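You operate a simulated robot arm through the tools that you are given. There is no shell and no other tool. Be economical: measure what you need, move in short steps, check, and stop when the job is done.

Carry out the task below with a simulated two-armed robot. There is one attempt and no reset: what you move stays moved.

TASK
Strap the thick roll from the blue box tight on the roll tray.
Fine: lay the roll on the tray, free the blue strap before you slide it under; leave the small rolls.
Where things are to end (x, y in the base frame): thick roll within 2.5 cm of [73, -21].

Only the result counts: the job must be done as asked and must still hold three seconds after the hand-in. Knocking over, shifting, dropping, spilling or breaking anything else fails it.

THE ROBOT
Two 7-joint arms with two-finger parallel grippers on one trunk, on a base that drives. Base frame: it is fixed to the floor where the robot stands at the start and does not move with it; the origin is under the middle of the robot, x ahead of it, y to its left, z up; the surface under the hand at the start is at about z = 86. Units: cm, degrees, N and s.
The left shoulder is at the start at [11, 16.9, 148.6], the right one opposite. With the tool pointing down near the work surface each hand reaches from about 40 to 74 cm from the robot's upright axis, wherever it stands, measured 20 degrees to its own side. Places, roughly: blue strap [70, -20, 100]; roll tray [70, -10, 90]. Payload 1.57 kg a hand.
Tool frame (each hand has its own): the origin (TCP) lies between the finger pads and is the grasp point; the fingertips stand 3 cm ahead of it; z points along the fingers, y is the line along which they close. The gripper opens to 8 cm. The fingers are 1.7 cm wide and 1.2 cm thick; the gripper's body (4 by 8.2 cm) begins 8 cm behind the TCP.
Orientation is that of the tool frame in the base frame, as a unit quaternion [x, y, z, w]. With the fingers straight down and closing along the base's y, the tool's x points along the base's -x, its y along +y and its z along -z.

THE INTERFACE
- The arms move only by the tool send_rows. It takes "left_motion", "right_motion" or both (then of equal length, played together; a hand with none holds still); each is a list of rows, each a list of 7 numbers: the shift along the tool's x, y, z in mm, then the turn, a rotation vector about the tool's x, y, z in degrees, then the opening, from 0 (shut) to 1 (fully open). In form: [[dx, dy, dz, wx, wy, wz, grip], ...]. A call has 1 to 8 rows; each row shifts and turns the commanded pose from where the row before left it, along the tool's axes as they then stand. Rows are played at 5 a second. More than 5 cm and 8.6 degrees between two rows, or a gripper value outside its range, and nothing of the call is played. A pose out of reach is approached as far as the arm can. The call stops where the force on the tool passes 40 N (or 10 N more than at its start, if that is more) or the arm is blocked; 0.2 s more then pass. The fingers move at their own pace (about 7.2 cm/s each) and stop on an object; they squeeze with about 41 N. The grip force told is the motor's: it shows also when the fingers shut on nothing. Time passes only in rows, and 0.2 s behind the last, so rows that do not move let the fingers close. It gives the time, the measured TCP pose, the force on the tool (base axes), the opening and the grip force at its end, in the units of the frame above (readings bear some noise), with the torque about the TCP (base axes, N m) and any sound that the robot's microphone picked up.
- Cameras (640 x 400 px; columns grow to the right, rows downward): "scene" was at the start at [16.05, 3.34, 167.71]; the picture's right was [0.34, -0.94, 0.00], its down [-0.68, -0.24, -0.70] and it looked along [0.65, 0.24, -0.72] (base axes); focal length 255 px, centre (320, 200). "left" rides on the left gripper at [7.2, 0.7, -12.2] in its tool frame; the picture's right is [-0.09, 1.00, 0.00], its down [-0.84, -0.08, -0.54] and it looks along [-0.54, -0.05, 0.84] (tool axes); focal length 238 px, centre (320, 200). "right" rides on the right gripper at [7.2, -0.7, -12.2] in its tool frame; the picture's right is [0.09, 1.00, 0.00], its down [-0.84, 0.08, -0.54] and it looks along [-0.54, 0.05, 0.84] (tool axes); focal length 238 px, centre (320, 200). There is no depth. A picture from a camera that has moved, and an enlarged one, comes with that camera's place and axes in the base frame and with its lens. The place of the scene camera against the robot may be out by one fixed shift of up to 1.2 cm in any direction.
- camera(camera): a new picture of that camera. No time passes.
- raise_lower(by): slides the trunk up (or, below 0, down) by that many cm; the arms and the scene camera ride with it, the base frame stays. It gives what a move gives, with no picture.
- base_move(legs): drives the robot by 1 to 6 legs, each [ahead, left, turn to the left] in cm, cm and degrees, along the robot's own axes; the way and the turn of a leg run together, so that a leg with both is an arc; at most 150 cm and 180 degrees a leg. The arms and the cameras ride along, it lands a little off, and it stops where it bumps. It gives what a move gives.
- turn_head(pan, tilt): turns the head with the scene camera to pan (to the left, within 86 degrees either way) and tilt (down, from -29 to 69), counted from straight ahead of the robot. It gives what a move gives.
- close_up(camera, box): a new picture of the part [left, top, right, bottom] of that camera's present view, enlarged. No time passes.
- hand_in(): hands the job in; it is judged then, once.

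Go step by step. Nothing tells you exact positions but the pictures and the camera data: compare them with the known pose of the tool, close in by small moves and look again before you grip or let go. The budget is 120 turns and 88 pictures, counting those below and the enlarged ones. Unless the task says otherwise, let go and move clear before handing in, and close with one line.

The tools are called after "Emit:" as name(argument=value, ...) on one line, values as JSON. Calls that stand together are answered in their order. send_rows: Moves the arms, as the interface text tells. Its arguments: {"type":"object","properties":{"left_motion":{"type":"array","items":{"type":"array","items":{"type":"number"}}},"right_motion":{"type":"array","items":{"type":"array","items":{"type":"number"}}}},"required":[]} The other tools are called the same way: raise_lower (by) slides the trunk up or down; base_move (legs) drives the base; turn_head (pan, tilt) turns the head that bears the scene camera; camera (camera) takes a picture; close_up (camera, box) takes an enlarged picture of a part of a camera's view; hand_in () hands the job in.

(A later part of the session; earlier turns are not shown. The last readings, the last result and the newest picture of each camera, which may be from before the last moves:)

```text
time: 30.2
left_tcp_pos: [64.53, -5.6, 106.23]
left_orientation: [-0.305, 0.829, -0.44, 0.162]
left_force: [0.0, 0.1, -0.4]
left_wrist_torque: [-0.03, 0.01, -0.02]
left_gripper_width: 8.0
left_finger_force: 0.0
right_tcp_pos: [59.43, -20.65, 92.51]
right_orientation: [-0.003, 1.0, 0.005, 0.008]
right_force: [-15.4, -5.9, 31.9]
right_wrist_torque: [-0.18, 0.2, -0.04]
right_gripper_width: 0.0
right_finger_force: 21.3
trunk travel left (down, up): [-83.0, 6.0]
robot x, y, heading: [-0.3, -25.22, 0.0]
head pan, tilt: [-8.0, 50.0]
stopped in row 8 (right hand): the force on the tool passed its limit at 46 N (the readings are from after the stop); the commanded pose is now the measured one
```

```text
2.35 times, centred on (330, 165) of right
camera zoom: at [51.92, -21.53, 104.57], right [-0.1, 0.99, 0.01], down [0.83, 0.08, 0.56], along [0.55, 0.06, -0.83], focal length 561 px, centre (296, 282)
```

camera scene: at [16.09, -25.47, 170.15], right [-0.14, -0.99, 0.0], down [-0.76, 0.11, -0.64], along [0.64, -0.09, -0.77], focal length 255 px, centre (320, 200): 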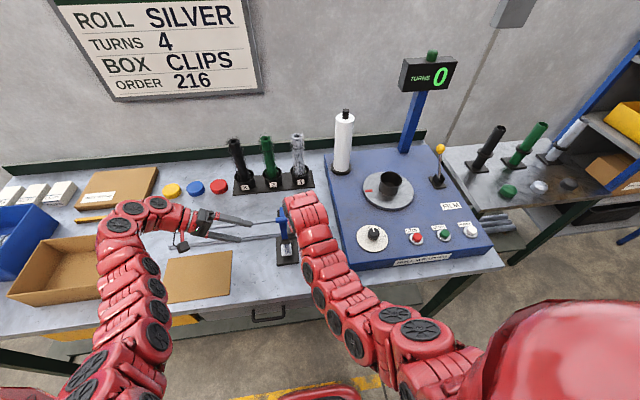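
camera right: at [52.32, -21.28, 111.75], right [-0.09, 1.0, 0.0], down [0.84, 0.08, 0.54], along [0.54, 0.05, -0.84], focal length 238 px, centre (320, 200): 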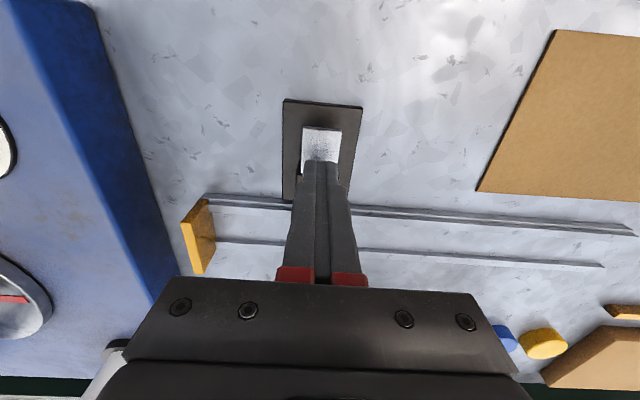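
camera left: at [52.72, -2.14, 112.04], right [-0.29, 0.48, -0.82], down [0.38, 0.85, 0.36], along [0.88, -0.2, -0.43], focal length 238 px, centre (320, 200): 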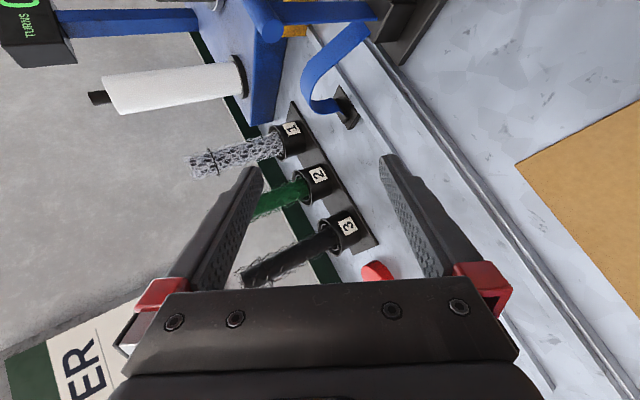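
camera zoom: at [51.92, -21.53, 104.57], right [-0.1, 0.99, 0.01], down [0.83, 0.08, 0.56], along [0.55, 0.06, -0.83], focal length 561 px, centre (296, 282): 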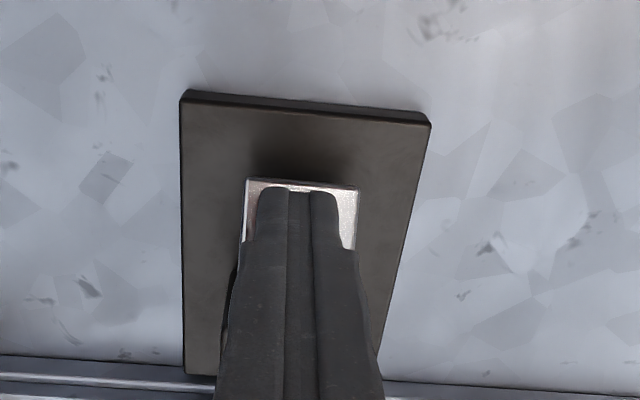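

Pressing the lever released the strap: the tail handle has dropped to just above the block and the loop has opened wider. I lift off and check that it stays free.

Emit:
send_rows(right_motion=[[0, 0, -20, 0, 0, 0, 0], [0, 0, -30, 0, 0, 0, 0], [0, 0, 0, 0, 0, 0, 0]], left_motion=[[0, 0, 0, 0, 0, 0, 1], [0, 0, -30, 0, 0, 0, 1], [0, 0, -30, 0, 0, 0, 1]])

Emit:
camera(camera="left")

```text
time: 31.0
left_tcp_pos: [61.71, -1.58, 109.07]
left_orientation: [-0.305, 0.83, -0.44, 0.158]
left_force: [0.3, -0.2, 1.1]
left_wrist_torque: [0.0, -0.01, -0.02]
left_gripper_width: 8.01
left_finger_force: 0.0
right_tcp_pos: [59.74, -20.74, 96.99]
right_orientation: [-0.003, 1.0, 0.004, 0.005]
right_force: [-0.6, -0.2, -0.1]
right_wrist_torque: [-0.01, 0.01, -0.01]
right_gripper_width: 0.0
right_finger_force: 20.9
trunk travel left (down, up): [-83.0, 6.0]
robot x, y, heading: [-0.27, -24.97, 0.0]
head pan, tilt: [-8.0, 50.0]
```

```text
56 pictures are left
camera left: at [49.47, 1.71, 115.28], right [-0.29, 0.48, -0.82], down [0.38, 0.85, 0.36], along [0.88, -0.21, -0.43], focal length 238 px, centre (320, 200)
```

left: 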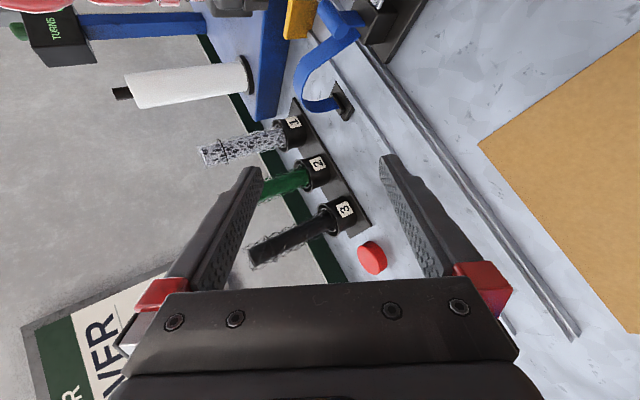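

The strap stays free. Next I fetch the roll: I lift the right hand and set the left hand vertical with its fingers closing along x.

Emit:
send_rows(right_motion=[[0, 0, -40, 0, 0, 0, 0], [-20, 0, -40, 0, 0, 0, 0.5], [-20, 0, -20, 0, 0, 0, 1], [0, 0, 0, 0, 0, 0, 1], [0, 0, 0, 0, 0, 0, 1], [0, 0, 0, 0, 0, 0, 1], [0, 0, 0, 0, 0, 0, 1]], left_motion=[[0, -30, -10, -8, 0, 0, 1], [0, -30, 0, -8, 0, 0, 1], [0, 0, -20, -8, 0, 0, 1], [0, 0, -20, -8, 0, 0, 1], [0, 0, -20, -8, 0, 0, 1], [0, 0, 0, -8, 0, 0, 1], [0, 0, 0, -8, 0, 0, 1]])

Emit:
send_rows(left_motion=[[0, 0, 0, 0, 0, -8.4, 1], [0, 0, 0, 0, 0, -8.4, 1], [0, 0, 0, 0, 0, -8.4, 1], [0, 0, 0, 0, 0, -8.4, 1], [0, 0, 0, 0, 0, -8.4, 1], [0, 0, 0, 0, 0, -8, 1]])

Emit:
raise_lower(by=6)

```text
time: 32.6
left_tcp_pos: [61.3, -2.45, 116.86]
left_orientation: [-0.338, 0.918, -0.196, 0.072]
left_force: [1.1, 0.5, -0.5]
left_wrist_torque: [0.02, -0.04, -0.03]
left_gripper_width: 8.01
left_finger_force: 0.1
left hand out of reach, approached as far as the arm can: row 4, 5, 6, 7
right_tcp_pos: [63.71, -20.99, 107.15]
right_orientation: [-0.003, 1.0, 0.006, 0.006]
right_force: [-0.3, -0.2, -1.0]
right_wrist_torque: [0.0, -0.03, -0.02]
right_gripper_width: 8.01
right_finger_force: 0.1
trunk travel left (down, up): [-83.0, 6.0]
robot x, y, heading: [-0.24, -24.9, 0.0]
head pan, tilt: [-8.0, 50.0]
```

```text
time: 34.0
left_tcp_pos: [61.31, -2.55, 116.95]
left_orientation: [0.695, -0.688, 0.208, 0.019]
left_force: [-0.7, -1.0, -0.9]
left_wrist_torque: [0.0, 0.0, 0.02]
left_gripper_width: 8.0
left_finger_force: 0.2
right_tcp_pos: [63.87, -20.98, 107.22]
right_orientation: [-0.004, 1.0, 0.004, 0.006]
right_force: [0.3, 0.5, 0.1]
right_wrist_torque: [-0.01, 0.01, -0.01]
right_gripper_width: 8.01
right_finger_force: 0.0
trunk travel left (down, up): [-83.0, 6.0]
robot x, y, heading: [-0.01, -24.98, 0.3]
head pan, tilt: [-8.0, 50.0]
```

```text
time: 35.0
left_tcp_pos: [61.48, -2.61, 122.83]
left_orientation: [0.694, -0.689, 0.208, 0.018]
left_force: [0.1, -0.3, 0.1]
left_wrist_torque: [0.01, 0.01, -0.05]
left_gripper_width: 8.01
left_finger_force: 0.0
right_tcp_pos: [63.77, -20.98, 113.11]
right_orientation: [-0.002, 1.0, 0.004, 0.005]
right_force: [0.8, 0.4, 0.0]
right_wrist_torque: [0.0, -0.04, -0.01]
right_gripper_width: 7.99
right_finger_force: 0.1
trunk travel left (down, up): [-89.0, 0.0]
robot x, y, heading: [0.04, -25.11, 0.1]
head pan, tilt: [-8.0, 50.0]
```

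I'll extend the left hand a bit and finish levelling it.

Emit:
send_rows(left_motion=[[-9, -34, 34, 0, 0, 0, 1], [-9, -34, 34, 0, 0, 0, 1], [0, 0, 0, -5.1, -6.2, 0, 1], [0, 0, 0, -5.1, -6.2, 0, 1], [0, 0, 0, -5.1, -6.2, 0, 1], [0, 0, 0, 0, 0, 0, 1]])

Emit:
base_move(legs=[[-3, 45, 0]])

Emit:
turn_head(pan=40, tilt=45)

Emit:
camera(camera="scene")

Emit:
camera(camera="left")

```text
time: 36.4
left_tcp_pos: [69.72, -2.63, 117.81]
left_orientation: [0.71, -0.704, 0.001, -0.002]
left_force: [0.2, -0.1, 0.2]
left_wrist_torque: [0.0, -0.02, 0.0]
left_gripper_width: 7.98
left_finger_force: 0.1
right_tcp_pos: [63.65, -20.98, 113.13]
right_orientation: [-0.004, 1.0, 0.004, 0.006]
right_force: [0.4, 0.1, 0.0]
right_wrist_torque: [-0.01, -0.01, 0.0]
right_gripper_width: 8.0
right_finger_force: 0.1
trunk travel left (down, up): [-89.0, 0.0]
robot x, y, heading: [0.04, -24.93, -0.0]
head pan, tilt: [-8.0, 50.0]
```

```text
time: 39.1
left_tcp_pos: [66.79, 42.28, 117.71]
left_orientation: [0.71, -0.704, 0.0, -0.002]
left_force: [0.9, -0.1, 0.8]
left_wrist_torque: [0.02, -0.02, 0.0]
left_gripper_width: 8.01
left_finger_force: 0.1
right_tcp_pos: [60.72, 23.98, 113.13]
right_orientation: [-0.003, 1.0, 0.005, 0.006]
right_force: [0.3, -0.8, 0.0]
right_wrist_torque: [0.01, 0.01, -0.03]
right_gripper_width: 7.99
right_finger_force: 0.1
trunk travel left (down, up): [-89.0, 0.0]
robot x, y, heading: [-2.87, 19.82, 0.1]
head pan, tilt: [-8.0, 50.0]
```

```text
time: 40.3
left_tcp_pos: [66.97, 42.3, 117.78]
left_orientation: [0.709, -0.705, 0.0, -0.002]
left_force: [-0.7, 0.1, 0.8]
left_wrist_torque: [0.01, 0.0, -0.02]
left_gripper_width: 7.99
left_finger_force: 0.1
right_tcp_pos: [60.64, 24.11, 113.17]
right_orientation: [-0.003, 1.0, 0.004, 0.006]
right_force: [-0.5, -0.9, -0.9]
right_wrist_torque: [0.02, 0.01, -0.02]
right_gripper_width: 8.0
right_finger_force: 0.1
trunk travel left (down, up): [-89.0, 0.0]
robot x, y, heading: [-3.11, 20.26, -0.2]
head pan, tilt: [40.0, 45.0]
```

```text
55 pictures are left
camera scene: at [11.67, 25.79, 176.84], right [0.64, -0.77, 0.0], down [-0.54, -0.45, -0.71], along [0.54, 0.45, -0.71], focal length 255 px, centre (320, 200)
```

scene: 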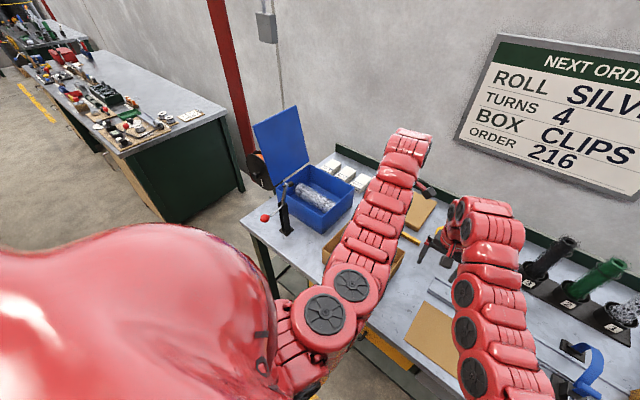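

```text
54 pictures are left
camera left: at [66.2, 35.1, 129.87], right [-1.0, 0.09, 0.0], down [0.07, 0.84, 0.54], along [0.05, 0.54, -0.84], focal length 238 px, centre (320, 200)
```

left: 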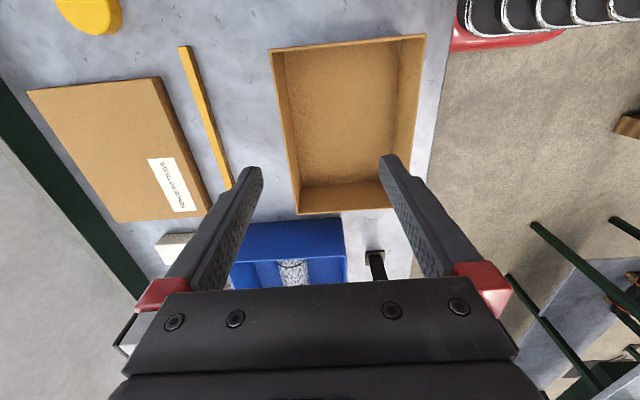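

Emit:
close_up(camera="scene", box=[240, 90, 400, 250])

```text
2.50 times, centred on (320, 170) of scene
camera zoom: at [11.67, 25.79, 176.84], right [0.64, -0.77, 0.0], down [-0.54, -0.45, -0.71], along [0.54, 0.45, -0.71], focal length 638 px, centre (320, 275)
```

zoom: 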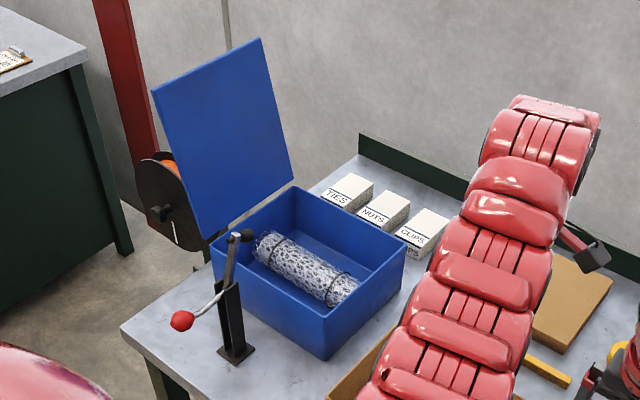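

The roll lies in the box along y: x≈76.6, y 73–93, centre ≈(76.6, 83), about 21 cm long. I'll drive left and a little ahead so the left hand hovers above it.

Emit:
base_move(legs=[[0, 36, 0], [8, 0, 0]])

Emit:
camera(camera="left")

Emit:
camera(camera="scene")

```text
time: 43.3
left_tcp_pos: [74.16, 79.09, 117.9]
left_orientation: [0.71, -0.704, 0.001, -0.002]
left_force: [-0.2, 0.7, -0.1]
left_wrist_torque: [0.0, -0.04, 0.0]
left_gripper_width: 8.0
left_finger_force: 0.0
right_tcp_pos: [68.29, 60.96, 113.41]
right_orientation: [-0.004, 1.0, 0.003, 0.007]
right_force: [-0.6, -0.2, -0.3]
right_wrist_torque: [-0.01, -0.01, 0.04]
right_gripper_width: 8.01
right_finger_force: 0.1
trunk travel left (down, up): [-89.0, 0.0]
robot x, y, heading: [4.68, 56.45, 0.5]
head pan, tilt: [40.0, 45.0]
```

```text
52 pictures are left
camera left: at [73.66, 71.93, 130.07], right [-1.0, 0.08, -0.01], down [0.07, 0.84, 0.54], along [0.05, 0.54, -0.84], focal length 238 px, centre (320, 200)
```

left: 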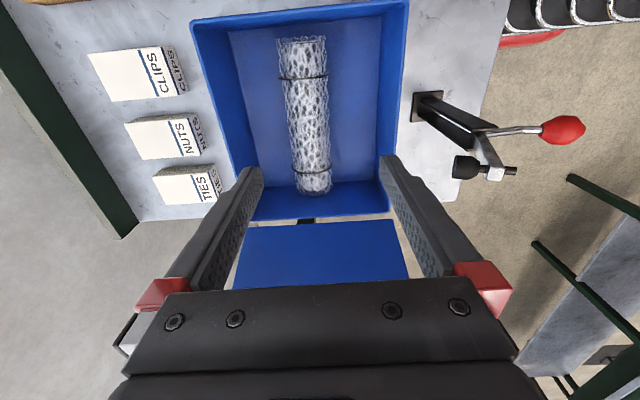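

```text
51 pictures are left
camera scene: at [19.04, 62.41, 176.89], right [0.65, -0.76, 0.0], down [-0.54, -0.46, -0.71], along [0.54, 0.46, -0.71], focal length 255 px, centre (320, 200)
```

scene: 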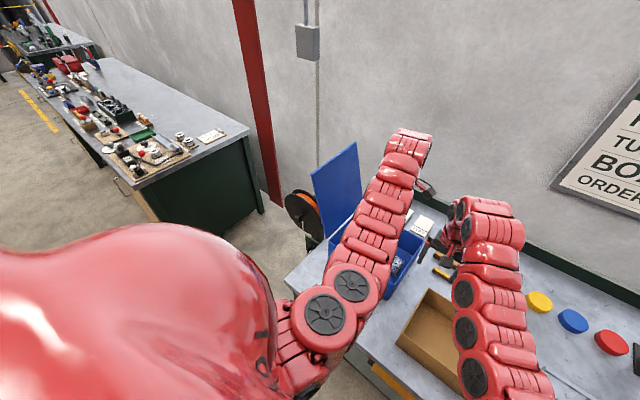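

The roll is centred at about (76.7, 82) and about 6.5 cm thick, and the box gives room for the fingers. I raise the right hand, lower the trunk for reach, and align the left hand over the roll.

Emit:
send_rows(right_motion=[[0, 0, -40, 0, 0, 0, 0], [0, 0, -40, 0, 0, 0, 0], [0, 0, -20, 0, 0, 0, 0]], left_motion=[[-15, -13, 0, 0, 0, 0, 1], [-14, -12, 0, 0, 0, 0, 1], [0, 0, 0, 0, 0, 0, 1]])

Emit:
raise_lower(by=-12)

Emit:
camera(camera="left")

```text
time: 44.1
left_tcp_pos: [77.29, 82.12, 117.7]
left_orientation: [0.712, -0.703, -0.001, -0.002]
left_force: [0.3, -0.8, -0.3]
left_wrist_torque: [-0.01, 0.04, 0.0]
left_gripper_width: 8.0
left_finger_force: 0.1
right_tcp_pos: [68.59, 60.71, 123.02]
right_orientation: [-0.005, 1.0, 0.005, 0.005]
right_force: [0.5, 0.5, 0.1]
right_wrist_torque: [0.01, 0.02, 0.0]
right_gripper_width: 0.0
right_finger_force: 18.9
trunk travel left (down, up): [-89.0, 0.0]
robot x, y, heading: [5.09, 56.56, -0.2]
head pan, tilt: [40.0, 45.0]
```

```text
time: 45.6
left_tcp_pos: [77.02, 82.1, 105.87]
left_orientation: [0.711, -0.703, 0.001, -0.002]
left_force: [0.0, 0.5, 0.4]
left_wrist_torque: [-0.05, 0.01, -0.01]
left_gripper_width: 8.0
left_finger_force: 0.1
right_tcp_pos: [68.31, 60.73, 111.22]
right_orientation: [-0.004, 1.0, 0.004, 0.006]
right_force: [-0.3, 1.0, -0.1]
right_wrist_torque: [0.01, 0.02, 0.0]
right_gripper_width: 0.0
right_finger_force: 21.4
trunk travel left (down, up): [-77.0, 12.0]
robot x, y, heading: [4.69, 56.7, 0.2]
head pan, tilt: [40.0, 45.0]
```

```text
50 pictures are left
camera left: at [76.5, 74.92, 117.92], right [-1.0, 0.08, 0.0], down [0.07, 0.84, 0.54], along [0.05, 0.54, -0.84], focal length 238 px, centre (320, 200)
```

left: 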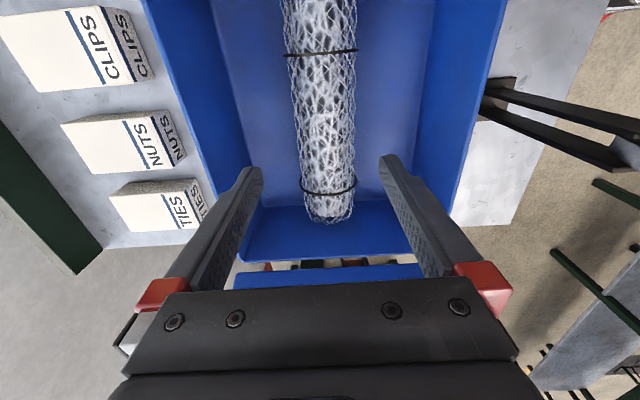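

Aligned. I descend onto the roll.

Emit:
send_rows(left_motion=[[0, 2, 40, 0, 0, 0, 1], [0, 0, 40, 0, 0, 0, 1], [0, 0, 35, 0, 0, 0, 1], [0, 0, 15, 0, 0, 0, 1], [0, 0, 10, 0, 0, 0, 1], [0, 0, 0, 0, 0, 0, 1]])

Emit:
camera(camera="left")

```text
time: 47.0
left_tcp_pos: [75.03, 81.95, 92.05]
left_orientation: [0.711, -0.703, 0.0, -0.002]
left_force: [-0.3, 0.0, 0.3]
left_wrist_torque: [-0.01, 0.02, -0.01]
left_gripper_width: 7.96
left_finger_force: 0.1
left hand out of reach, approached as far as the arm can: row 2, 3
right_tcp_pos: [68.4, 60.84, 111.14]
right_orientation: [-0.005, 1.0, 0.005, 0.006]
right_force: [0.1, -0.1, 0.2]
right_wrist_torque: [-0.01, -0.02, 0.0]
right_gripper_width: 0.02
right_finger_force: 21.8
trunk travel left (down, up): [-77.0, 12.0]
robot x, y, heading: [4.95, 56.47, 0.7]
head pan, tilt: [40.0, 45.0]
```

```text
49 pictures are left
camera left: at [74.56, 74.66, 104.15], right [-1.0, 0.08, 0.0], down [0.07, 0.84, 0.54], along [0.05, 0.54, -0.84], focal length 238 px, centre (320, 200)
```

left: 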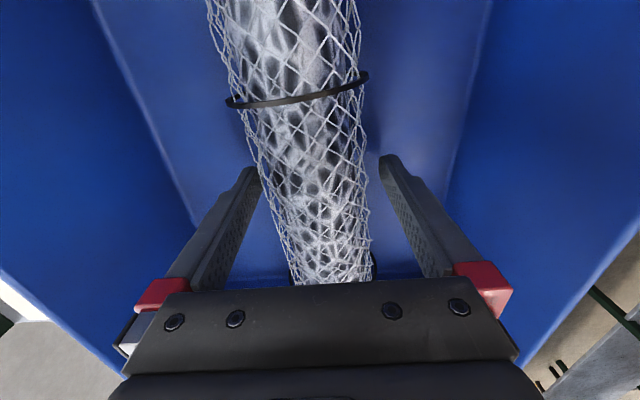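

The hand came down slightly nearer than planned, but the roll lies well between the fingers. I close.

Emit:
send_rows(left_motion=[[0, 0, 5, 0, 0, 0, 1], [0, 0, 0, 0, 0, 0, 0.6], [0, 0, 0, 0, 0, 0, 0.3], [0, 0, 0, 0, 0, 0, 0.3], [0, 0, 0, 0, 0, 0, 0.3]])

Emit:
camera(camera="left")

```text
time: 48.2
left_tcp_pos: [74.97, 81.79, 91.69]
left_orientation: [0.711, -0.703, 0.0, -0.001]
left_force: [1.0, -2.5, 2.7]
left_wrist_torque: [-0.34, -0.01, 0.09]
left_gripper_width: 7.07
left_finger_force: 40.9
right_tcp_pos: [68.44, 60.72, 111.2]
right_orientation: [-0.005, 1.0, 0.004, 0.007]
right_force: [0.7, 0.1, -0.1]
right_wrist_torque: [-0.01, 0.03, 0.02]
right_gripper_width: 0.0
right_finger_force: 21.3
trunk travel left (down, up): [-77.0, 12.0]
robot x, y, heading: [4.66, 56.46, 0.3]
head pan, tilt: [40.0, 45.0]
```

```text
48 pictures are left
camera left: at [74.45, 74.55, 103.69], right [-1.0, 0.08, 0.0], down [0.07, 0.84, 0.54], along [0.05, 0.54, -0.84], focal length 238 px, centre (320, 200)
```

left: 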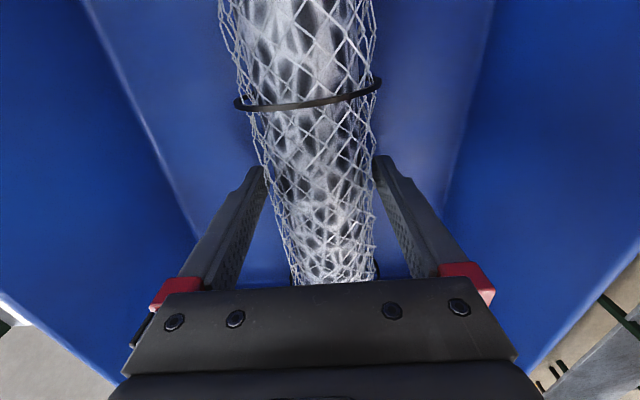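

Gripped at 7.1 cm. I lift slowly.

Emit:
send_rows(left_motion=[[0, 0, -15, 0, 0, 0, 0.2], [0, 0, -30, 0, 0, 0, 0.2], [0, 0, -40, 0, 0, 0, 0.2], [0, 0, -40, 0, 0, 0, 0.2], [0, 0, -40, 0, 0, 0, 0.2], [0, 0, -30, 0, 0, 0, 0.2], [0, 0, 0, 0, 0, 0, 0.2]])

Emit:
camera(camera="left")

```text
time: 49.8
left_tcp_pos: [75.14, 81.86, 111.0]
left_orientation: [0.711, -0.703, 0.001, -0.001]
left_force: [0.4, 0.0, -4.2]
left_wrist_torque: [-0.06, -0.04, -0.02]
left_gripper_width: 7.04
left_finger_force: 41.0
right_tcp_pos: [68.56, 60.7, 111.12]
right_orientation: [-0.005, 1.0, 0.004, 0.005]
right_force: [0.3, 0.1, 0.1]
right_wrist_torque: [0.0, -0.02, 0.02]
right_gripper_width: 0.0
right_finger_force: 21.2
trunk travel left (down, up): [-77.0, 12.0]
robot x, y, heading: [5.28, 56.71, 0.4]
head pan, tilt: [40.0, 45.0]
```

```text
47 pictures are left
camera left: at [74.55, 74.56, 123.05], right [-1.0, 0.08, 0.0], down [0.07, 0.84, 0.54], along [0.05, 0.54, -0.84], focal length 238 px, centre (320, 200)
```

left: 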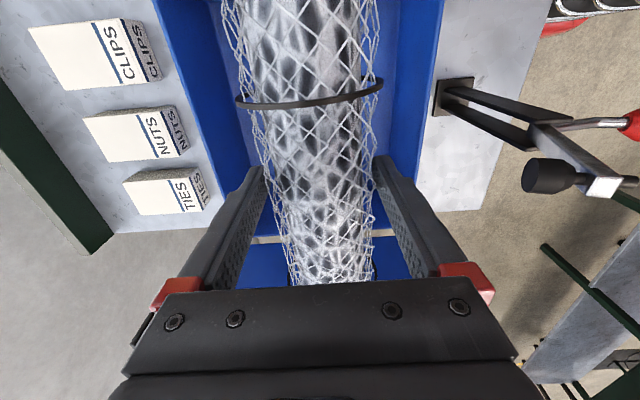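

Roll is held level and centred (~0.43 kg). I raise the trunk, then drive right to the tray.

Emit:
raise_lower(by=12)

Emit:
base_move(legs=[[-1, -75, 0]])

Emit:
turn_head(pan=0, tilt=52)

Emit:
camera(camera="left")

Emit:
camera(camera="scene")

```text
time: 51.3
left_tcp_pos: [75.14, 81.67, 122.97]
left_orientation: [0.711, -0.704, 0.0, -0.001]
left_force: [-0.1, 0.3, -4.5]
left_wrist_torque: [-0.08, -0.01, -0.02]
left_gripper_width: 7.02
left_finger_force: 40.9
right_tcp_pos: [68.59, 60.71, 123.06]
right_orientation: [-0.004, 1.0, 0.004, 0.006]
right_force: [0.9, -0.4, 0.0]
right_wrist_torque: [-0.04, -0.01, -0.02]
right_gripper_width: 0.02
right_finger_force: 21.5
trunk travel left (down, up): [-89.0, 0.0]
robot x, y, heading: [4.66, 56.69, 0.1]
head pan, tilt: [40.0, 45.0]
```

```text
time: 55.4
left_tcp_pos: [74.52, 6.66, 122.9]
left_orientation: [0.714, -0.7, 0.001, -0.001]
left_force: [-0.5, 0.6, -4.2]
left_wrist_torque: [-0.11, -0.02, 0.01]
left_gripper_width: 7.0
left_finger_force: 40.9
right_tcp_pos: [68.17, -14.48, 123.21]
right_orientation: [-0.01, 1.0, 0.005, 0.005]
right_force: [-0.1, 0.0, -0.3]
right_wrist_torque: [0.01, 0.02, 0.01]
right_gripper_width: 0.0
right_finger_force: 21.1
trunk travel left (down, up): [-89.0, 0.0]
robot x, y, heading: [4.34, -19.25, 0.8]
head pan, tilt: [40.0, 45.0]
```

```text
time: 56.4
left_tcp_pos: [74.43, 6.66, 122.98]
left_orientation: [0.714, -0.7, -0.001, -0.001]
left_force: [-0.6, 1.4, -3.2]
left_wrist_torque: [-0.09, 0.0, 0.01]
left_gripper_width: 7.03
left_finger_force: 40.9
right_tcp_pos: [68.14, -14.47, 123.1]
right_orientation: [-0.011, 1.0, 0.004, 0.006]
right_force: [0.2, 0.6, 0.8]
right_wrist_torque: [-0.03, 0.0, 0.01]
right_gripper_width: 0.01
right_finger_force: 21.3
trunk travel left (down, up): [-89.0, 0.0]
robot x, y, heading: [4.56, -19.55, 0.8]
head pan, tilt: [0.0, 52.0]
```

```text
46 pictures are left
camera left: at [74.06, -0.69, 135.04], right [-1.0, 0.07, 0.0], down [0.06, 0.84, 0.54], along [0.04, 0.54, -0.84], focal length 238 px, centre (320, 200)
```

left: 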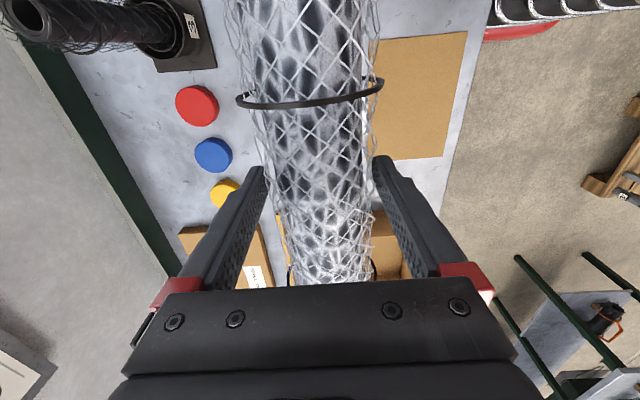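

```text
45 pictures are left
camera scene: at [20.57, -18.59, 175.87], right [0.02, -1.0, 0.0], down [-0.79, -0.01, -0.62], along [0.62, 0.01, -0.79], focal length 255 px, centre (320, 200)
```

scene: 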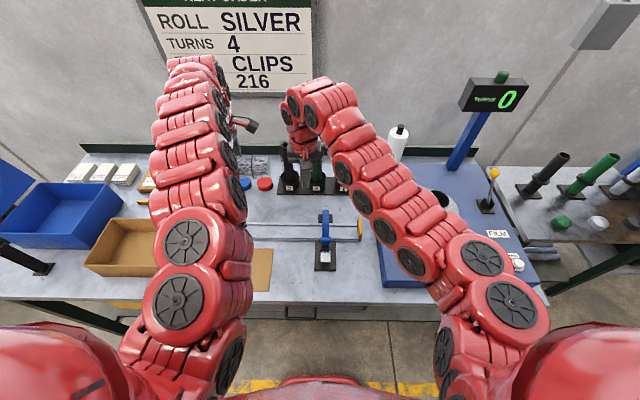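

Emit:
camera(camera="right")

```text
44 pictures are left
camera right: at [60.79, -15.39, 135.31], right [-0.11, 0.99, 0.01], down [0.83, 0.09, 0.55], along [0.55, 0.07, -0.83], focal length 238 px, centre (320, 200)
```

right: 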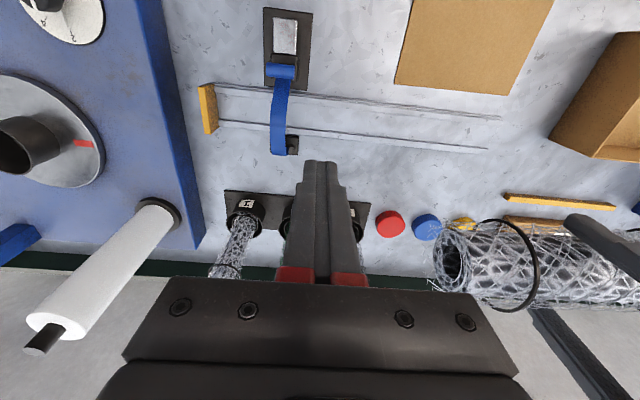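

Rails run along y at x≈69.5 and 75.9 (mid 72.7), y -34 to 21. I'll align the roll to x=72.7, y≈5, well left of the strap, and lower it.

Emit:
raise_lower(by=-9)

Emit:
send_rows(left_motion=[[15, 17, 0, 0, 0, 0, 0.2], [0, 0, 40, 0, 0, 0, 0.2], [0, 0, 40, 0, 0, 0, 0.2], [0, 0, 40, 0, 0, 0, 0.2], [0, 0, 40, 0, 0, 0, 0.2], [0, 0, 20, 0, 0, 0, 0.2], [0, 0, 0, 0, 0, 0, 0.2]])

Emit:
camera(camera="left")

Emit:
camera(camera="right")

```text
time: 57.7
left_tcp_pos: [74.62, 6.62, 113.96]
left_orientation: [0.715, -0.699, 0.0, -0.001]
left_force: [-0.3, -0.5, -3.4]
left_wrist_torque: [-0.08, 0.04, -0.05]
left_gripper_width: 7.02
left_finger_force: 40.7
right_tcp_pos: [68.23, -14.53, 114.18]
right_orientation: [-0.011, 1.0, 0.004, 0.005]
right_force: [0.5, 0.3, -0.2]
right_wrist_torque: [-0.01, -0.03, -0.02]
right_gripper_width: 0.0
right_finger_force: 21.4
trunk travel left (down, up): [-80.0, 9.0]
robot x, y, heading: [4.22, -19.21, 1.0]
head pan, tilt: [0.0, 52.0]
```

```text
time: 59.3
left_tcp_pos: [72.99, 4.86, 95.97]
left_orientation: [0.714, -0.7, 0.001, -0.002]
left_force: [0.3, -1.1, -4.0]
left_wrist_torque: [-0.08, -0.03, 0.02]
left_gripper_width: 7.02
left_finger_force: 41.0
right_tcp_pos: [68.1, -14.69, 114.23]
right_orientation: [-0.011, 1.0, 0.005, 0.004]
right_force: [-0.2, -1.1, 0.8]
right_wrist_torque: [-0.01, -0.02, -0.01]
right_gripper_width: 0.01
right_finger_force: 21.5
trunk travel left (down, up): [-80.0, 9.0]
robot x, y, heading: [4.25, -19.66, 0.9]
head pan, tilt: [0.0, 52.0]
```

```text
43 pictures are left
camera left: at [72.46, -2.38, 108.02], right [-1.0, 0.07, 0.0], down [0.06, 0.84, 0.54], along [0.04, 0.54, -0.84], focal length 238 px, centre (320, 200)
```

left: 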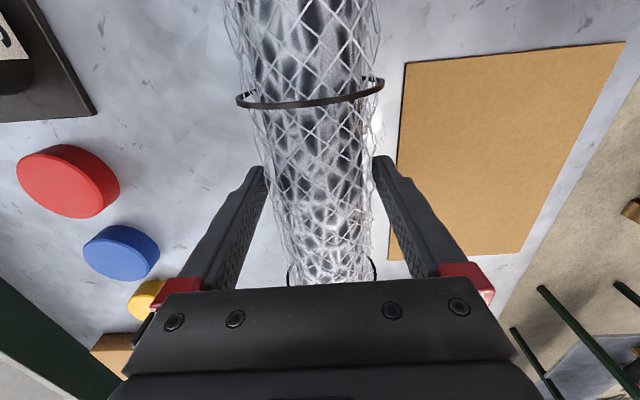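

```text
42 pictures are left
camera right: at [60.75, -15.46, 126.33], right [-0.11, 0.99, 0.01], down [0.83, 0.09, 0.55], along [0.55, 0.07, -0.83], focal length 238 px, centre (320, 200)
```

right: 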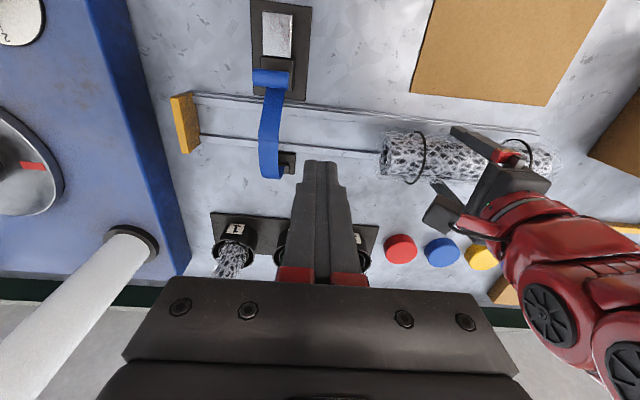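

The roll is aligned with the tray. I lower it in fine steps to contact.

Emit:
send_rows(left_motion=[[3, 2, 15, 0, 0, 0, 0.2], [0, 0, 10, 0, 0, 0, 0.2], [0, 0, 8, 0, 0, 0, 0.2], [0, 0, 5, 0, 0, 0, 0.2], [0, 0, 5, 0, 0, 0, 0.2], [0, 0, 0, 0, 0, 0, 0.2]])

```text
time: 60.7
left_tcp_pos: [72.83, 4.44, 91.88]
left_orientation: [0.715, -0.699, 0.001, -0.004]
left_force: [8.4, 1.8, 28.7]
left_wrist_torque: [-0.29, 0.12, 0.12]
left_gripper_width: 7.06
left_finger_force: 41.2
right_tcp_pos: [67.91, -14.67, 114.24]
right_orientation: [-0.01, 1.0, 0.006, 0.005]
right_force: [0.7, 0.0, 0.4]
right_wrist_torque: [0.01, 0.04, 0.03]
right_gripper_width: 0.0
right_finger_force: 21.9
trunk travel left (down, up): [-80.0, 9.0]
robot x, y, heading: [4.46, -19.64, 0.9]
head pan, tilt: [0.0, 52.0]
```

It's on the rails. I relieve the pressure, open and lift clear.

Emit:
send_rows(left_motion=[[0, 0, -5, 0, 0, 0, 0.2], [0, 0, 0, 0, 0, 0, 1], [0, 0, 0, 0, 0, 0, 1], [0, 0, 0, 0, 0, 0, 1], [0, 0, -20, 0, 0, 0, 1], [0, 0, -40, 0, 0, 0, 1], [0, 0, -40, 0, 0, 0, 1]])

Emit:
camera(camera="right")

Emit:
camera(camera="left")

```text
time: 62.3
left_tcp_pos: [72.82, 4.85, 102.23]
left_orientation: [0.714, -0.7, 0.001, -0.002]
left_force: [-0.9, 0.4, 0.4]
left_wrist_torque: [-0.01, -0.01, 0.0]
left_gripper_width: 8.0
left_finger_force: 0.1
right_tcp_pos: [68.07, -14.63, 114.28]
right_orientation: [-0.011, 1.0, 0.004, 0.006]
right_force: [0.5, 0.5, 0.6]
right_wrist_torque: [-0.03, 0.0, -0.01]
right_gripper_width: 0.01
right_finger_force: 21.3
trunk travel left (down, up): [-80.0, 9.0]
robot x, y, heading: [4.92, -19.46, 0.9]
head pan, tilt: [0.0, 52.0]
```

```text
41 pictures are left
camera right: at [60.67, -15.45, 126.37], right [-0.11, 0.99, 0.01], down [0.83, 0.09, 0.55], along [0.55, 0.07, -0.83], focal length 238 px, centre (320, 200)
```

right: 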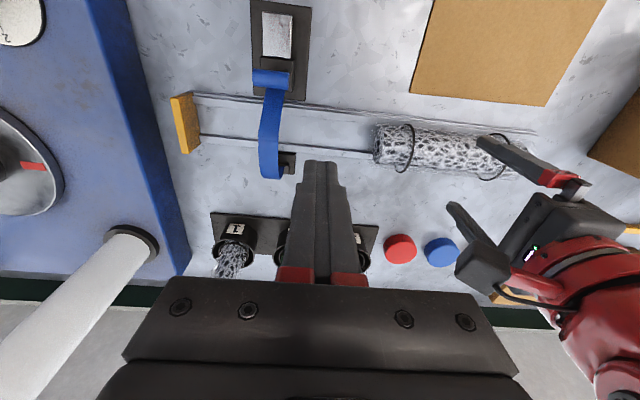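

```text
40 pictures are left
camera left: at [72.2, -2.48, 114.28], right [-1.0, 0.07, 0.0], down [0.06, 0.84, 0.54], along [0.04, 0.54, -0.84], focal length 238 px, centre (320, 200)
```

left: 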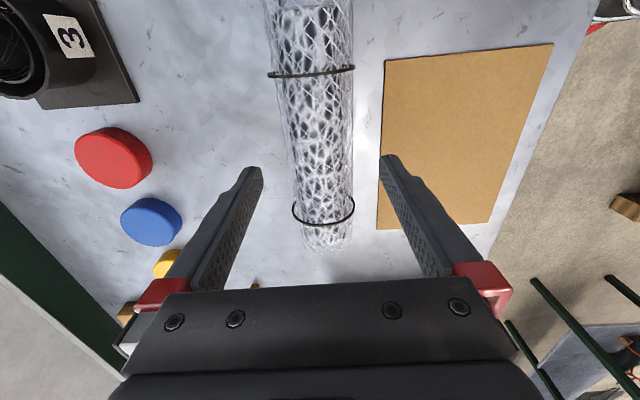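

The roll lies neatly on the rails (right end ≈ -4.6, left end ≈ 19–20). I drive a bit left so the left hand can reach behind its left end to push it.

Emit:
base_move(legs=[[0, 12, 0]])

Emit:
send_rows(left_motion=[[-40, 0, 0, 0, 0, 0, 0.5], [-40, 0, 0, 0, 0, 0, 0], [-20, 0, 0, 0, 0, 0, 0], [0, 0, 30, 0, 0, 0, 0]])

Emit:
camera(camera="left")

```text
time: 63.5
left_tcp_pos: [72.55, 16.6, 102.16]
left_orientation: [0.716, -0.699, 0.0, -0.002]
left_force: [0.8, 0.2, 0.0]
left_wrist_torque: [-0.04, 0.01, -0.02]
left_gripper_width: 8.01
left_finger_force: 0.1
right_tcp_pos: [67.99, -2.78, 114.22]
right_orientation: [-0.01, 1.0, 0.005, 0.006]
right_force: [0.0, 0.2, 0.5]
right_wrist_torque: [0.0, 0.0, 0.01]
right_gripper_width: 0.01
right_finger_force: 21.8
trunk travel left (down, up): [-80.0, 9.0]
robot x, y, heading: [4.69, -7.74, 0.8]
head pan, tilt: [0.0, 52.0]
```

```text
time: 64.5
left_tcp_pos: [72.49, 26.78, 99.07]
left_orientation: [0.715, -0.7, 0.0, -0.001]
left_force: [-0.3, -0.6, -1.0]
left_wrist_torque: [-0.01, 0.0, -0.03]
left_gripper_width: 0.0
left_finger_force: 20.9
right_tcp_pos: [68.0, -2.72, 114.26]
right_orientation: [-0.01, 1.0, 0.004, 0.005]
right_force: [0.0, -0.7, -0.1]
right_wrist_torque: [0.01, -0.01, 0.02]
right_gripper_width: 0.01
right_finger_force: 21.0
trunk travel left (down, up): [-80.0, 9.0]
robot x, y, heading: [4.69, -7.96, 0.8]
head pan, tilt: [0.0, 52.0]
```

```text
39 pictures are left
camera left: at [71.94, 19.53, 111.09], right [-1.0, 0.07, 0.0], down [0.06, 0.84, 0.54], along [0.04, 0.54, -0.84], focal length 238 px, centre (320, 200)
```

left: 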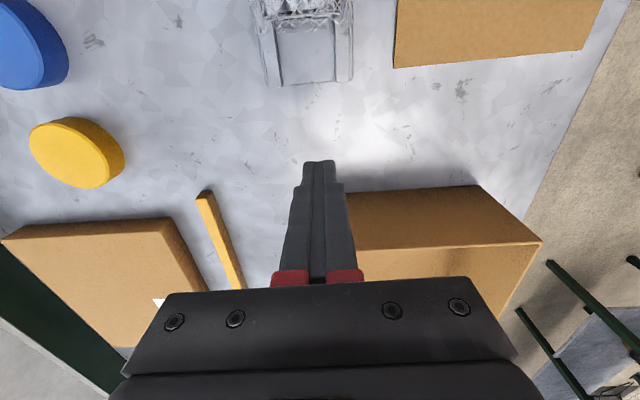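

The roll's left end is at y≈18.8 and the rail mid at x≈73. I lower the closed fingers behind it and push gently toward the strap.

Emit:
send_rows(left_motion=[[0, -4, 40, 0, 0, 0, 0], [0, 0, 35, 0, 0, 0, 0], [30, 0, 0, 0, 0, 0, 0], [30, 0, 0, 0, 0, 0, 0], [30, 0, 0, 0, 0, 0, 0], [20, 0, 0, 0, 0, 0, 0]])

Emit:
camera(camera="left")

Emit:
camera(camera="right")

```text
time: 65.9
left_tcp_pos: [71.22, 15.29, 92.01]
left_orientation: [0.715, -0.699, 0.001, -0.002]
left_force: [-0.8, -0.4, 0.7]
left_wrist_torque: [0.02, 0.02, 0.01]
left_gripper_width: 0.0
left_finger_force: 21.3
left hand out of reach, approached as far as the arm can: row 1, 2
right_tcp_pos: [67.99, -2.76, 114.17]
right_orientation: [-0.011, 1.0, 0.005, 0.006]
right_force: [-0.4, -0.4, 0.3]
right_wrist_torque: [-0.04, 0.0, 0.01]
right_gripper_width: 0.01
right_finger_force: 20.8
trunk travel left (down, up): [-80.0, 9.0]
robot x, y, heading: [4.32, -7.67, 1.1]
head pan, tilt: [0.0, 52.0]
```

```text
38 pictures are left
camera left: at [70.83, 8.15, 104.08], right [-1.0, 0.07, 0.0], down [0.06, 0.84, 0.54], along [0.04, 0.54, -0.84], focal length 238 px, centre (320, 200)
```

left: 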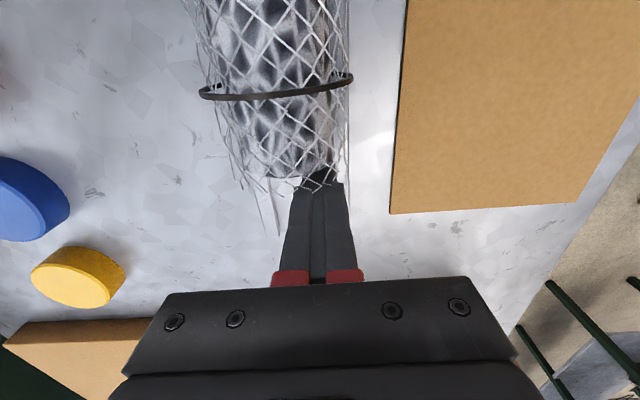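

```text
37 pictures are left
camera right: at [60.54, -3.6, 126.35], right [-0.11, 0.99, 0.01], down [0.83, 0.09, 0.55], along [0.55, 0.07, -0.83], focal length 238 px, centre (320, 200)
```

right: 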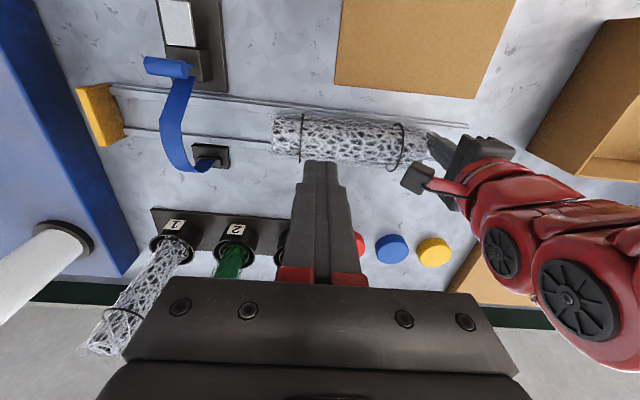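

The pushing finger sits a bit off-centre, so I back off, centre it at x≈73, and push on.

Emit:
send_rows(left_motion=[[-12, 0, 0, 0, 0, 0, 0], [0, -17, 0, 0, 0, 0, 0], [12, 0, 2, 0, 0, 0, 0], [30, 0, 0, 0, 0, 0, 0], [30, 0, 0, 0, 0, 0, 0], [30, 0, 0, 0, 0, 0, 0], [20, 0, 0, 0, 0, 0, 0]])

Emit:
camera(camera="right")

Emit:
camera(camera="left")

```text
time: 67.5
left_tcp_pos: [73.12, 5.19, 91.79]
left_orientation: [0.72, -0.694, -0.001, -0.003]
left_force: [-0.9, -0.2, 0.6]
left_wrist_torque: [0.01, -0.01, 0.01]
left_gripper_width: 0.0
left_finger_force: 21.6
right_tcp_pos: [67.98, -3.25, 113.99]
right_orientation: [-0.008, 1.0, -0.001, 0.002]
right_force: [0.1, -0.9, -0.6]
right_wrist_torque: [0.03, 0.04, 0.01]
right_gripper_width: 0.03
right_finger_force: 21.4
trunk travel left (down, up): [-80.0, 9.0]
robot x, y, heading: [4.17, -7.78, 0.9]
head pan, tilt: [0.0, 52.0]
stopped in row 7 (right hand): the force on the tool passed its limit at 49 N (the readings are from after the stop); the commanded pose is now the measured one
```

```text
36 pictures are left
camera right: at [60.67, -3.96, 126.25], right [-0.11, 0.99, 0.0], down [0.83, 0.09, 0.55], along [0.54, 0.06, -0.84], focal length 238 px, centre (320, 200)
```

right: 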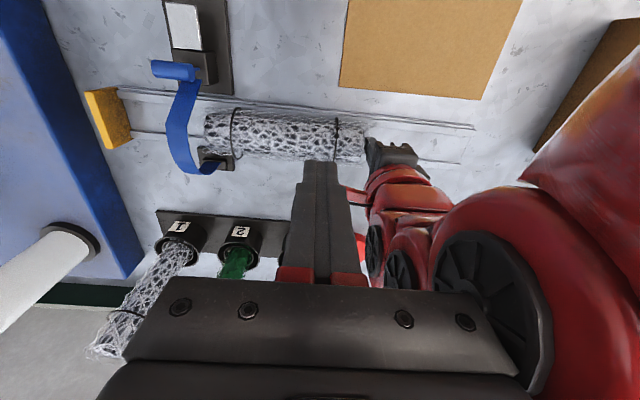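

```text
35 pictures are left
camera left: at [72.72, -2.02, 103.86], right [-1.0, 0.06, 0.0], down [0.05, 0.84, 0.54], along [0.03, 0.54, -0.84], focal length 238 px, centre (320, 200)
```

left: 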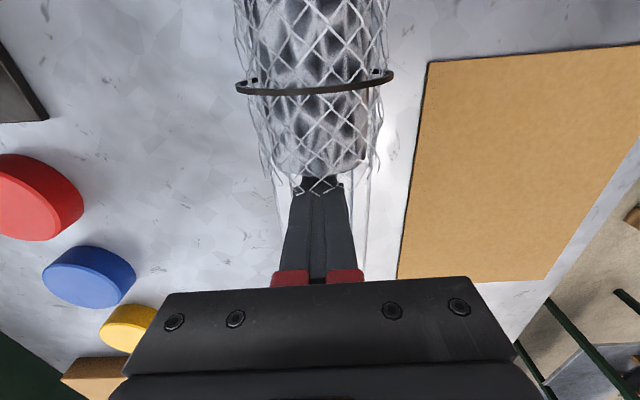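

The left arm brushed the right hand, so I move the right hand off to the right over the far side of the strap first.

Emit:
send_rows(right_motion=[[0, -40, -20, 0, 0, 0, 0], [0, -45, 0, 0, 0, 0, 0], [0, -45, 0, 0, 0, 0, 0], [0, -45, 0, 0, 0, 0, 0], [0, -45, 0, 0, 0, 0, 0], [0, -40, 0, 0, 0, 0, 0]])

Emit:
camera(camera="right")

```text
time: 69.0
left_tcp_pos: [73.05, 5.27, 91.87]
left_orientation: [0.719, -0.695, -0.001, -0.002]
left_force: [-0.2, 0.5, 0.1]
left_wrist_torque: [0.04, -0.02, -0.02]
left_gripper_width: 0.0
left_finger_force: 21.6
right_tcp_pos: [70.82, -28.56, 116.69]
right_orientation: [-0.008, 1.0, 0.001, 0.003]
right_force: [-0.6, -0.5, 0.0]
right_wrist_torque: [0.01, -0.02, 0.02]
right_gripper_width: 0.0
right_finger_force: 21.9
right hand out of reach, approached as far as the arm can: row 4
trunk travel left (down, up): [-80.0, 9.0]
robot x, y, heading: [4.24, -7.55, 1.1]
head pan, tilt: [0.0, 52.0]
```

```text
34 pictures are left
camera right: at [63.51, -29.31, 128.86], right [-0.11, 0.99, 0.0], down [0.83, 0.09, 0.55], along [0.54, 0.06, -0.84], focal length 238 px, centre (320, 200)
```

right: 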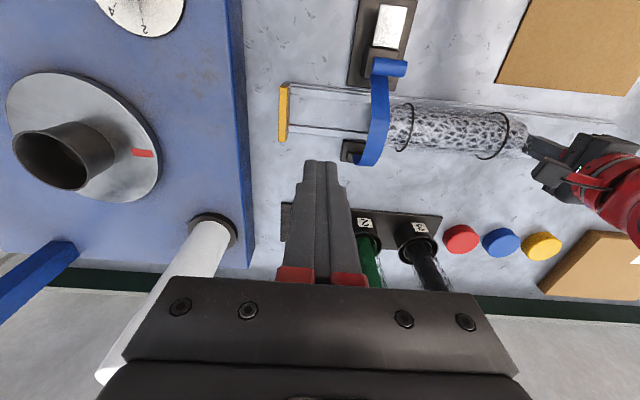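

The roll's tip is entering the loop. I continue pushing in steps and watch the strap.

Emit:
send_rows(left_motion=[[25, 1, 0, 0, 0, 0, 0], [25, 1, 0, 0, 0, 0, 0], [20, 1, 0, 0, 0, 0, 0], [0, 0, 0, 0, 0, 0, 0]])

Emit:
camera(camera="right")

Emit:
camera(camera="left")

```text
time: 70.0
left_tcp_pos: [72.95, -1.85, 91.82]
left_orientation: [0.72, -0.694, -0.001, -0.002]
left_force: [-0.4, 0.3, 0.8]
left_wrist_torque: [0.0, -0.02, 0.01]
left_gripper_width: 0.0
left_finger_force: 21.3
right_tcp_pos: [70.8, -28.5, 116.58]
right_orientation: [-0.006, 1.0, 0.0, 0.003]
right_force: [-0.7, -0.2, 0.4]
right_wrist_torque: [0.01, 0.0, -0.01]
right_gripper_width: 0.01
right_finger_force: 21.5
trunk travel left (down, up): [-80.0, 9.0]
robot x, y, heading: [4.31, -7.75, 0.9]
head pan, tilt: [0.0, 52.0]
```

```text
33 pictures are left
camera right: at [63.55, -29.26, 128.84], right [-0.11, 0.99, 0.0], down [0.83, 0.09, 0.55], along [0.54, 0.06, -0.84], focal length 238 px, centre (320, 200)
```

right: 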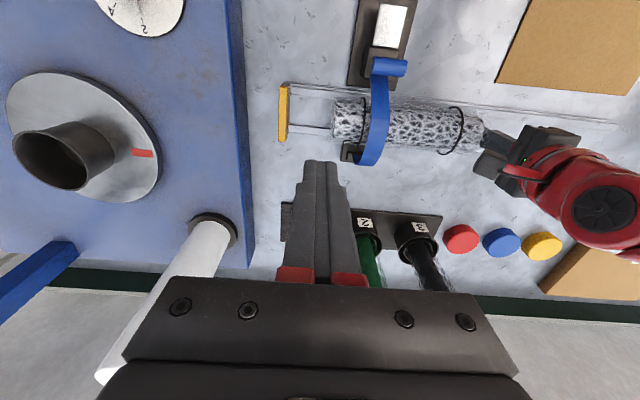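

```text
32 pictures are left
camera left: at [72.56, -9.17, 103.84], right [-1.0, 0.06, 0.0], down [0.05, 0.84, 0.55], along [0.03, 0.54, -0.84], focal length 238 px, centre (320, 200)
```

left: 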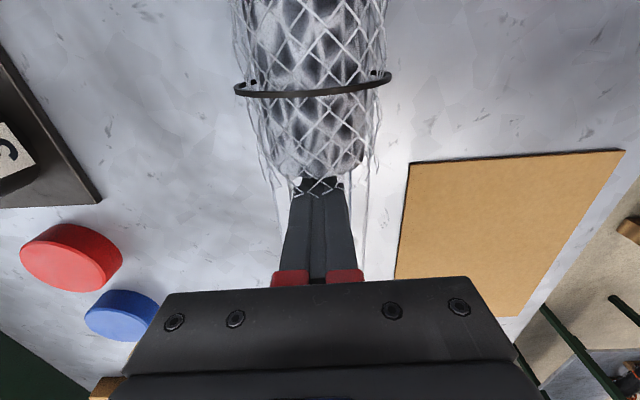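

It slides freely under the strap: centre now ≈ -14, stop's inner face ≈ -33.3. I push another 6.8 cm.

Emit:
send_rows(left_motion=[[25, 1, 0, 0, 0, 0, 0], [20, 1, 0, 0, 0, 0, 0], [13, 0, 0, 0, 0, 0, 0], [10, 0, 0, 0, 0, 0, 0], [0, 0, 0, 0, 0, 0, 0]])

Emit:
close_up(camera="right", box=[240, 0, 520, 180])

```text
time: 71.2
left_tcp_pos: [71.65, -7.51, 92.17]
left_orientation: [0.719, -0.695, 0.001, -0.001]
left_force: [-0.4, 0.9, 0.2]
left_wrist_torque: [0.05, 0.02, -0.03]
left_gripper_width: 0.03
left_finger_force: 20.9
left hand out of reach, approached as far as the arm can: row 1, 2, 3, 4
right_tcp_pos: [70.8, -28.58, 116.68]
right_orientation: [-0.008, 1.0, 0.0, 0.003]
right_force: [0.2, -0.2, 1.1]
right_wrist_torque: [0.01, -0.04, 0.03]
right_gripper_width: 0.01
right_finger_force: 21.2
trunk travel left (down, up): [-80.0, 9.0]
robot x, y, heading: [4.63, -7.57, 1.2]
head pan, tilt: [0.0, 52.0]
```

```text
2.22 times, centred on (380, 90) of right
camera zoom: at [63.56, -29.18, 128.85], right [-0.11, 0.99, 0.0], down [0.83, 0.09, 0.55], along [0.54, 0.06, -0.84], focal length 530 px, centre (187, 444)
```

zoom: 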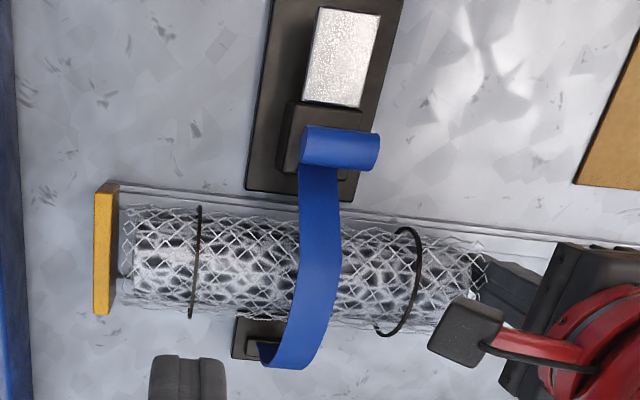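

The roll is at about y=-20.2, nearly against the stop, with the strap free over it. I nudge it 6 mm more, then withdraw the left hand.

Emit:
send_rows(left_motion=[[5, 0, 0, 0, 0, 0, 0], [4, 0, 0, 0, 0, 0, 0], [0, 0, 0, 0, 0, 0, 0], [-20, 0, 0, 0, 0, 0, 0], [-40, 0, 0, 0, 0, 0, 0], [-40, 0, -20, 0, 0, 0, 0], [-40, 0, -30, 0, 0, 0, 0], [-40, 0, -40, 0, 0, 0, 0]])

Emit:
send_rows(left_motion=[[-40, 0, -20, 0, 0, 0, 0], [-40, 0, 0, 0, 0, 0, 0], [-40, 0, 0, 0, 0, 0, 0]])

Emit:
close_up(camera="right", box=[240, 0, 520, 180])

```text
refused: row 8 steps farther than a row can; nothing moved
```

```text
time: 72.0
left_tcp_pos: [71.21, 4.68, 94.26]
left_orientation: [0.719, -0.695, 0.0, -0.001]
left_force: [-0.2, 0.0, -0.5]
left_wrist_torque: [0.0, -0.01, 0.01]
left_gripper_width: 0.0
left_finger_force: 21.5
right_tcp_pos: [70.84, -28.37, 116.67]
right_orientation: [-0.008, 1.0, 0.0, 0.004]
right_force: [-0.3, 0.6, -0.4]
right_wrist_torque: [-0.01, 0.0, 0.01]
right_gripper_width: 0.0
right_finger_force: 20.8
trunk travel left (down, up): [-80.0, 9.0]
robot x, y, heading: [4.67, -7.59, 0.7]
head pan, tilt: [0.0, 52.0]
```

```text
2.22 times, centred on (380, 90) of right
camera zoom: at [63.57, -29.12, 128.86], right [-0.11, 0.99, 0.0], down [0.83, 0.09, 0.55], along [0.54, 0.06, -0.84], focal length 530 px, centre (187, 444)
```

zoom: 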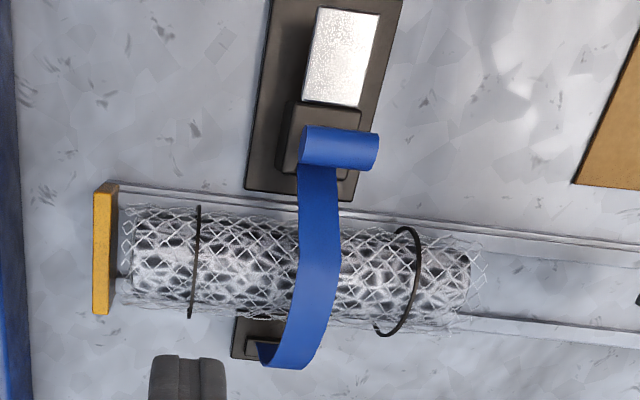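

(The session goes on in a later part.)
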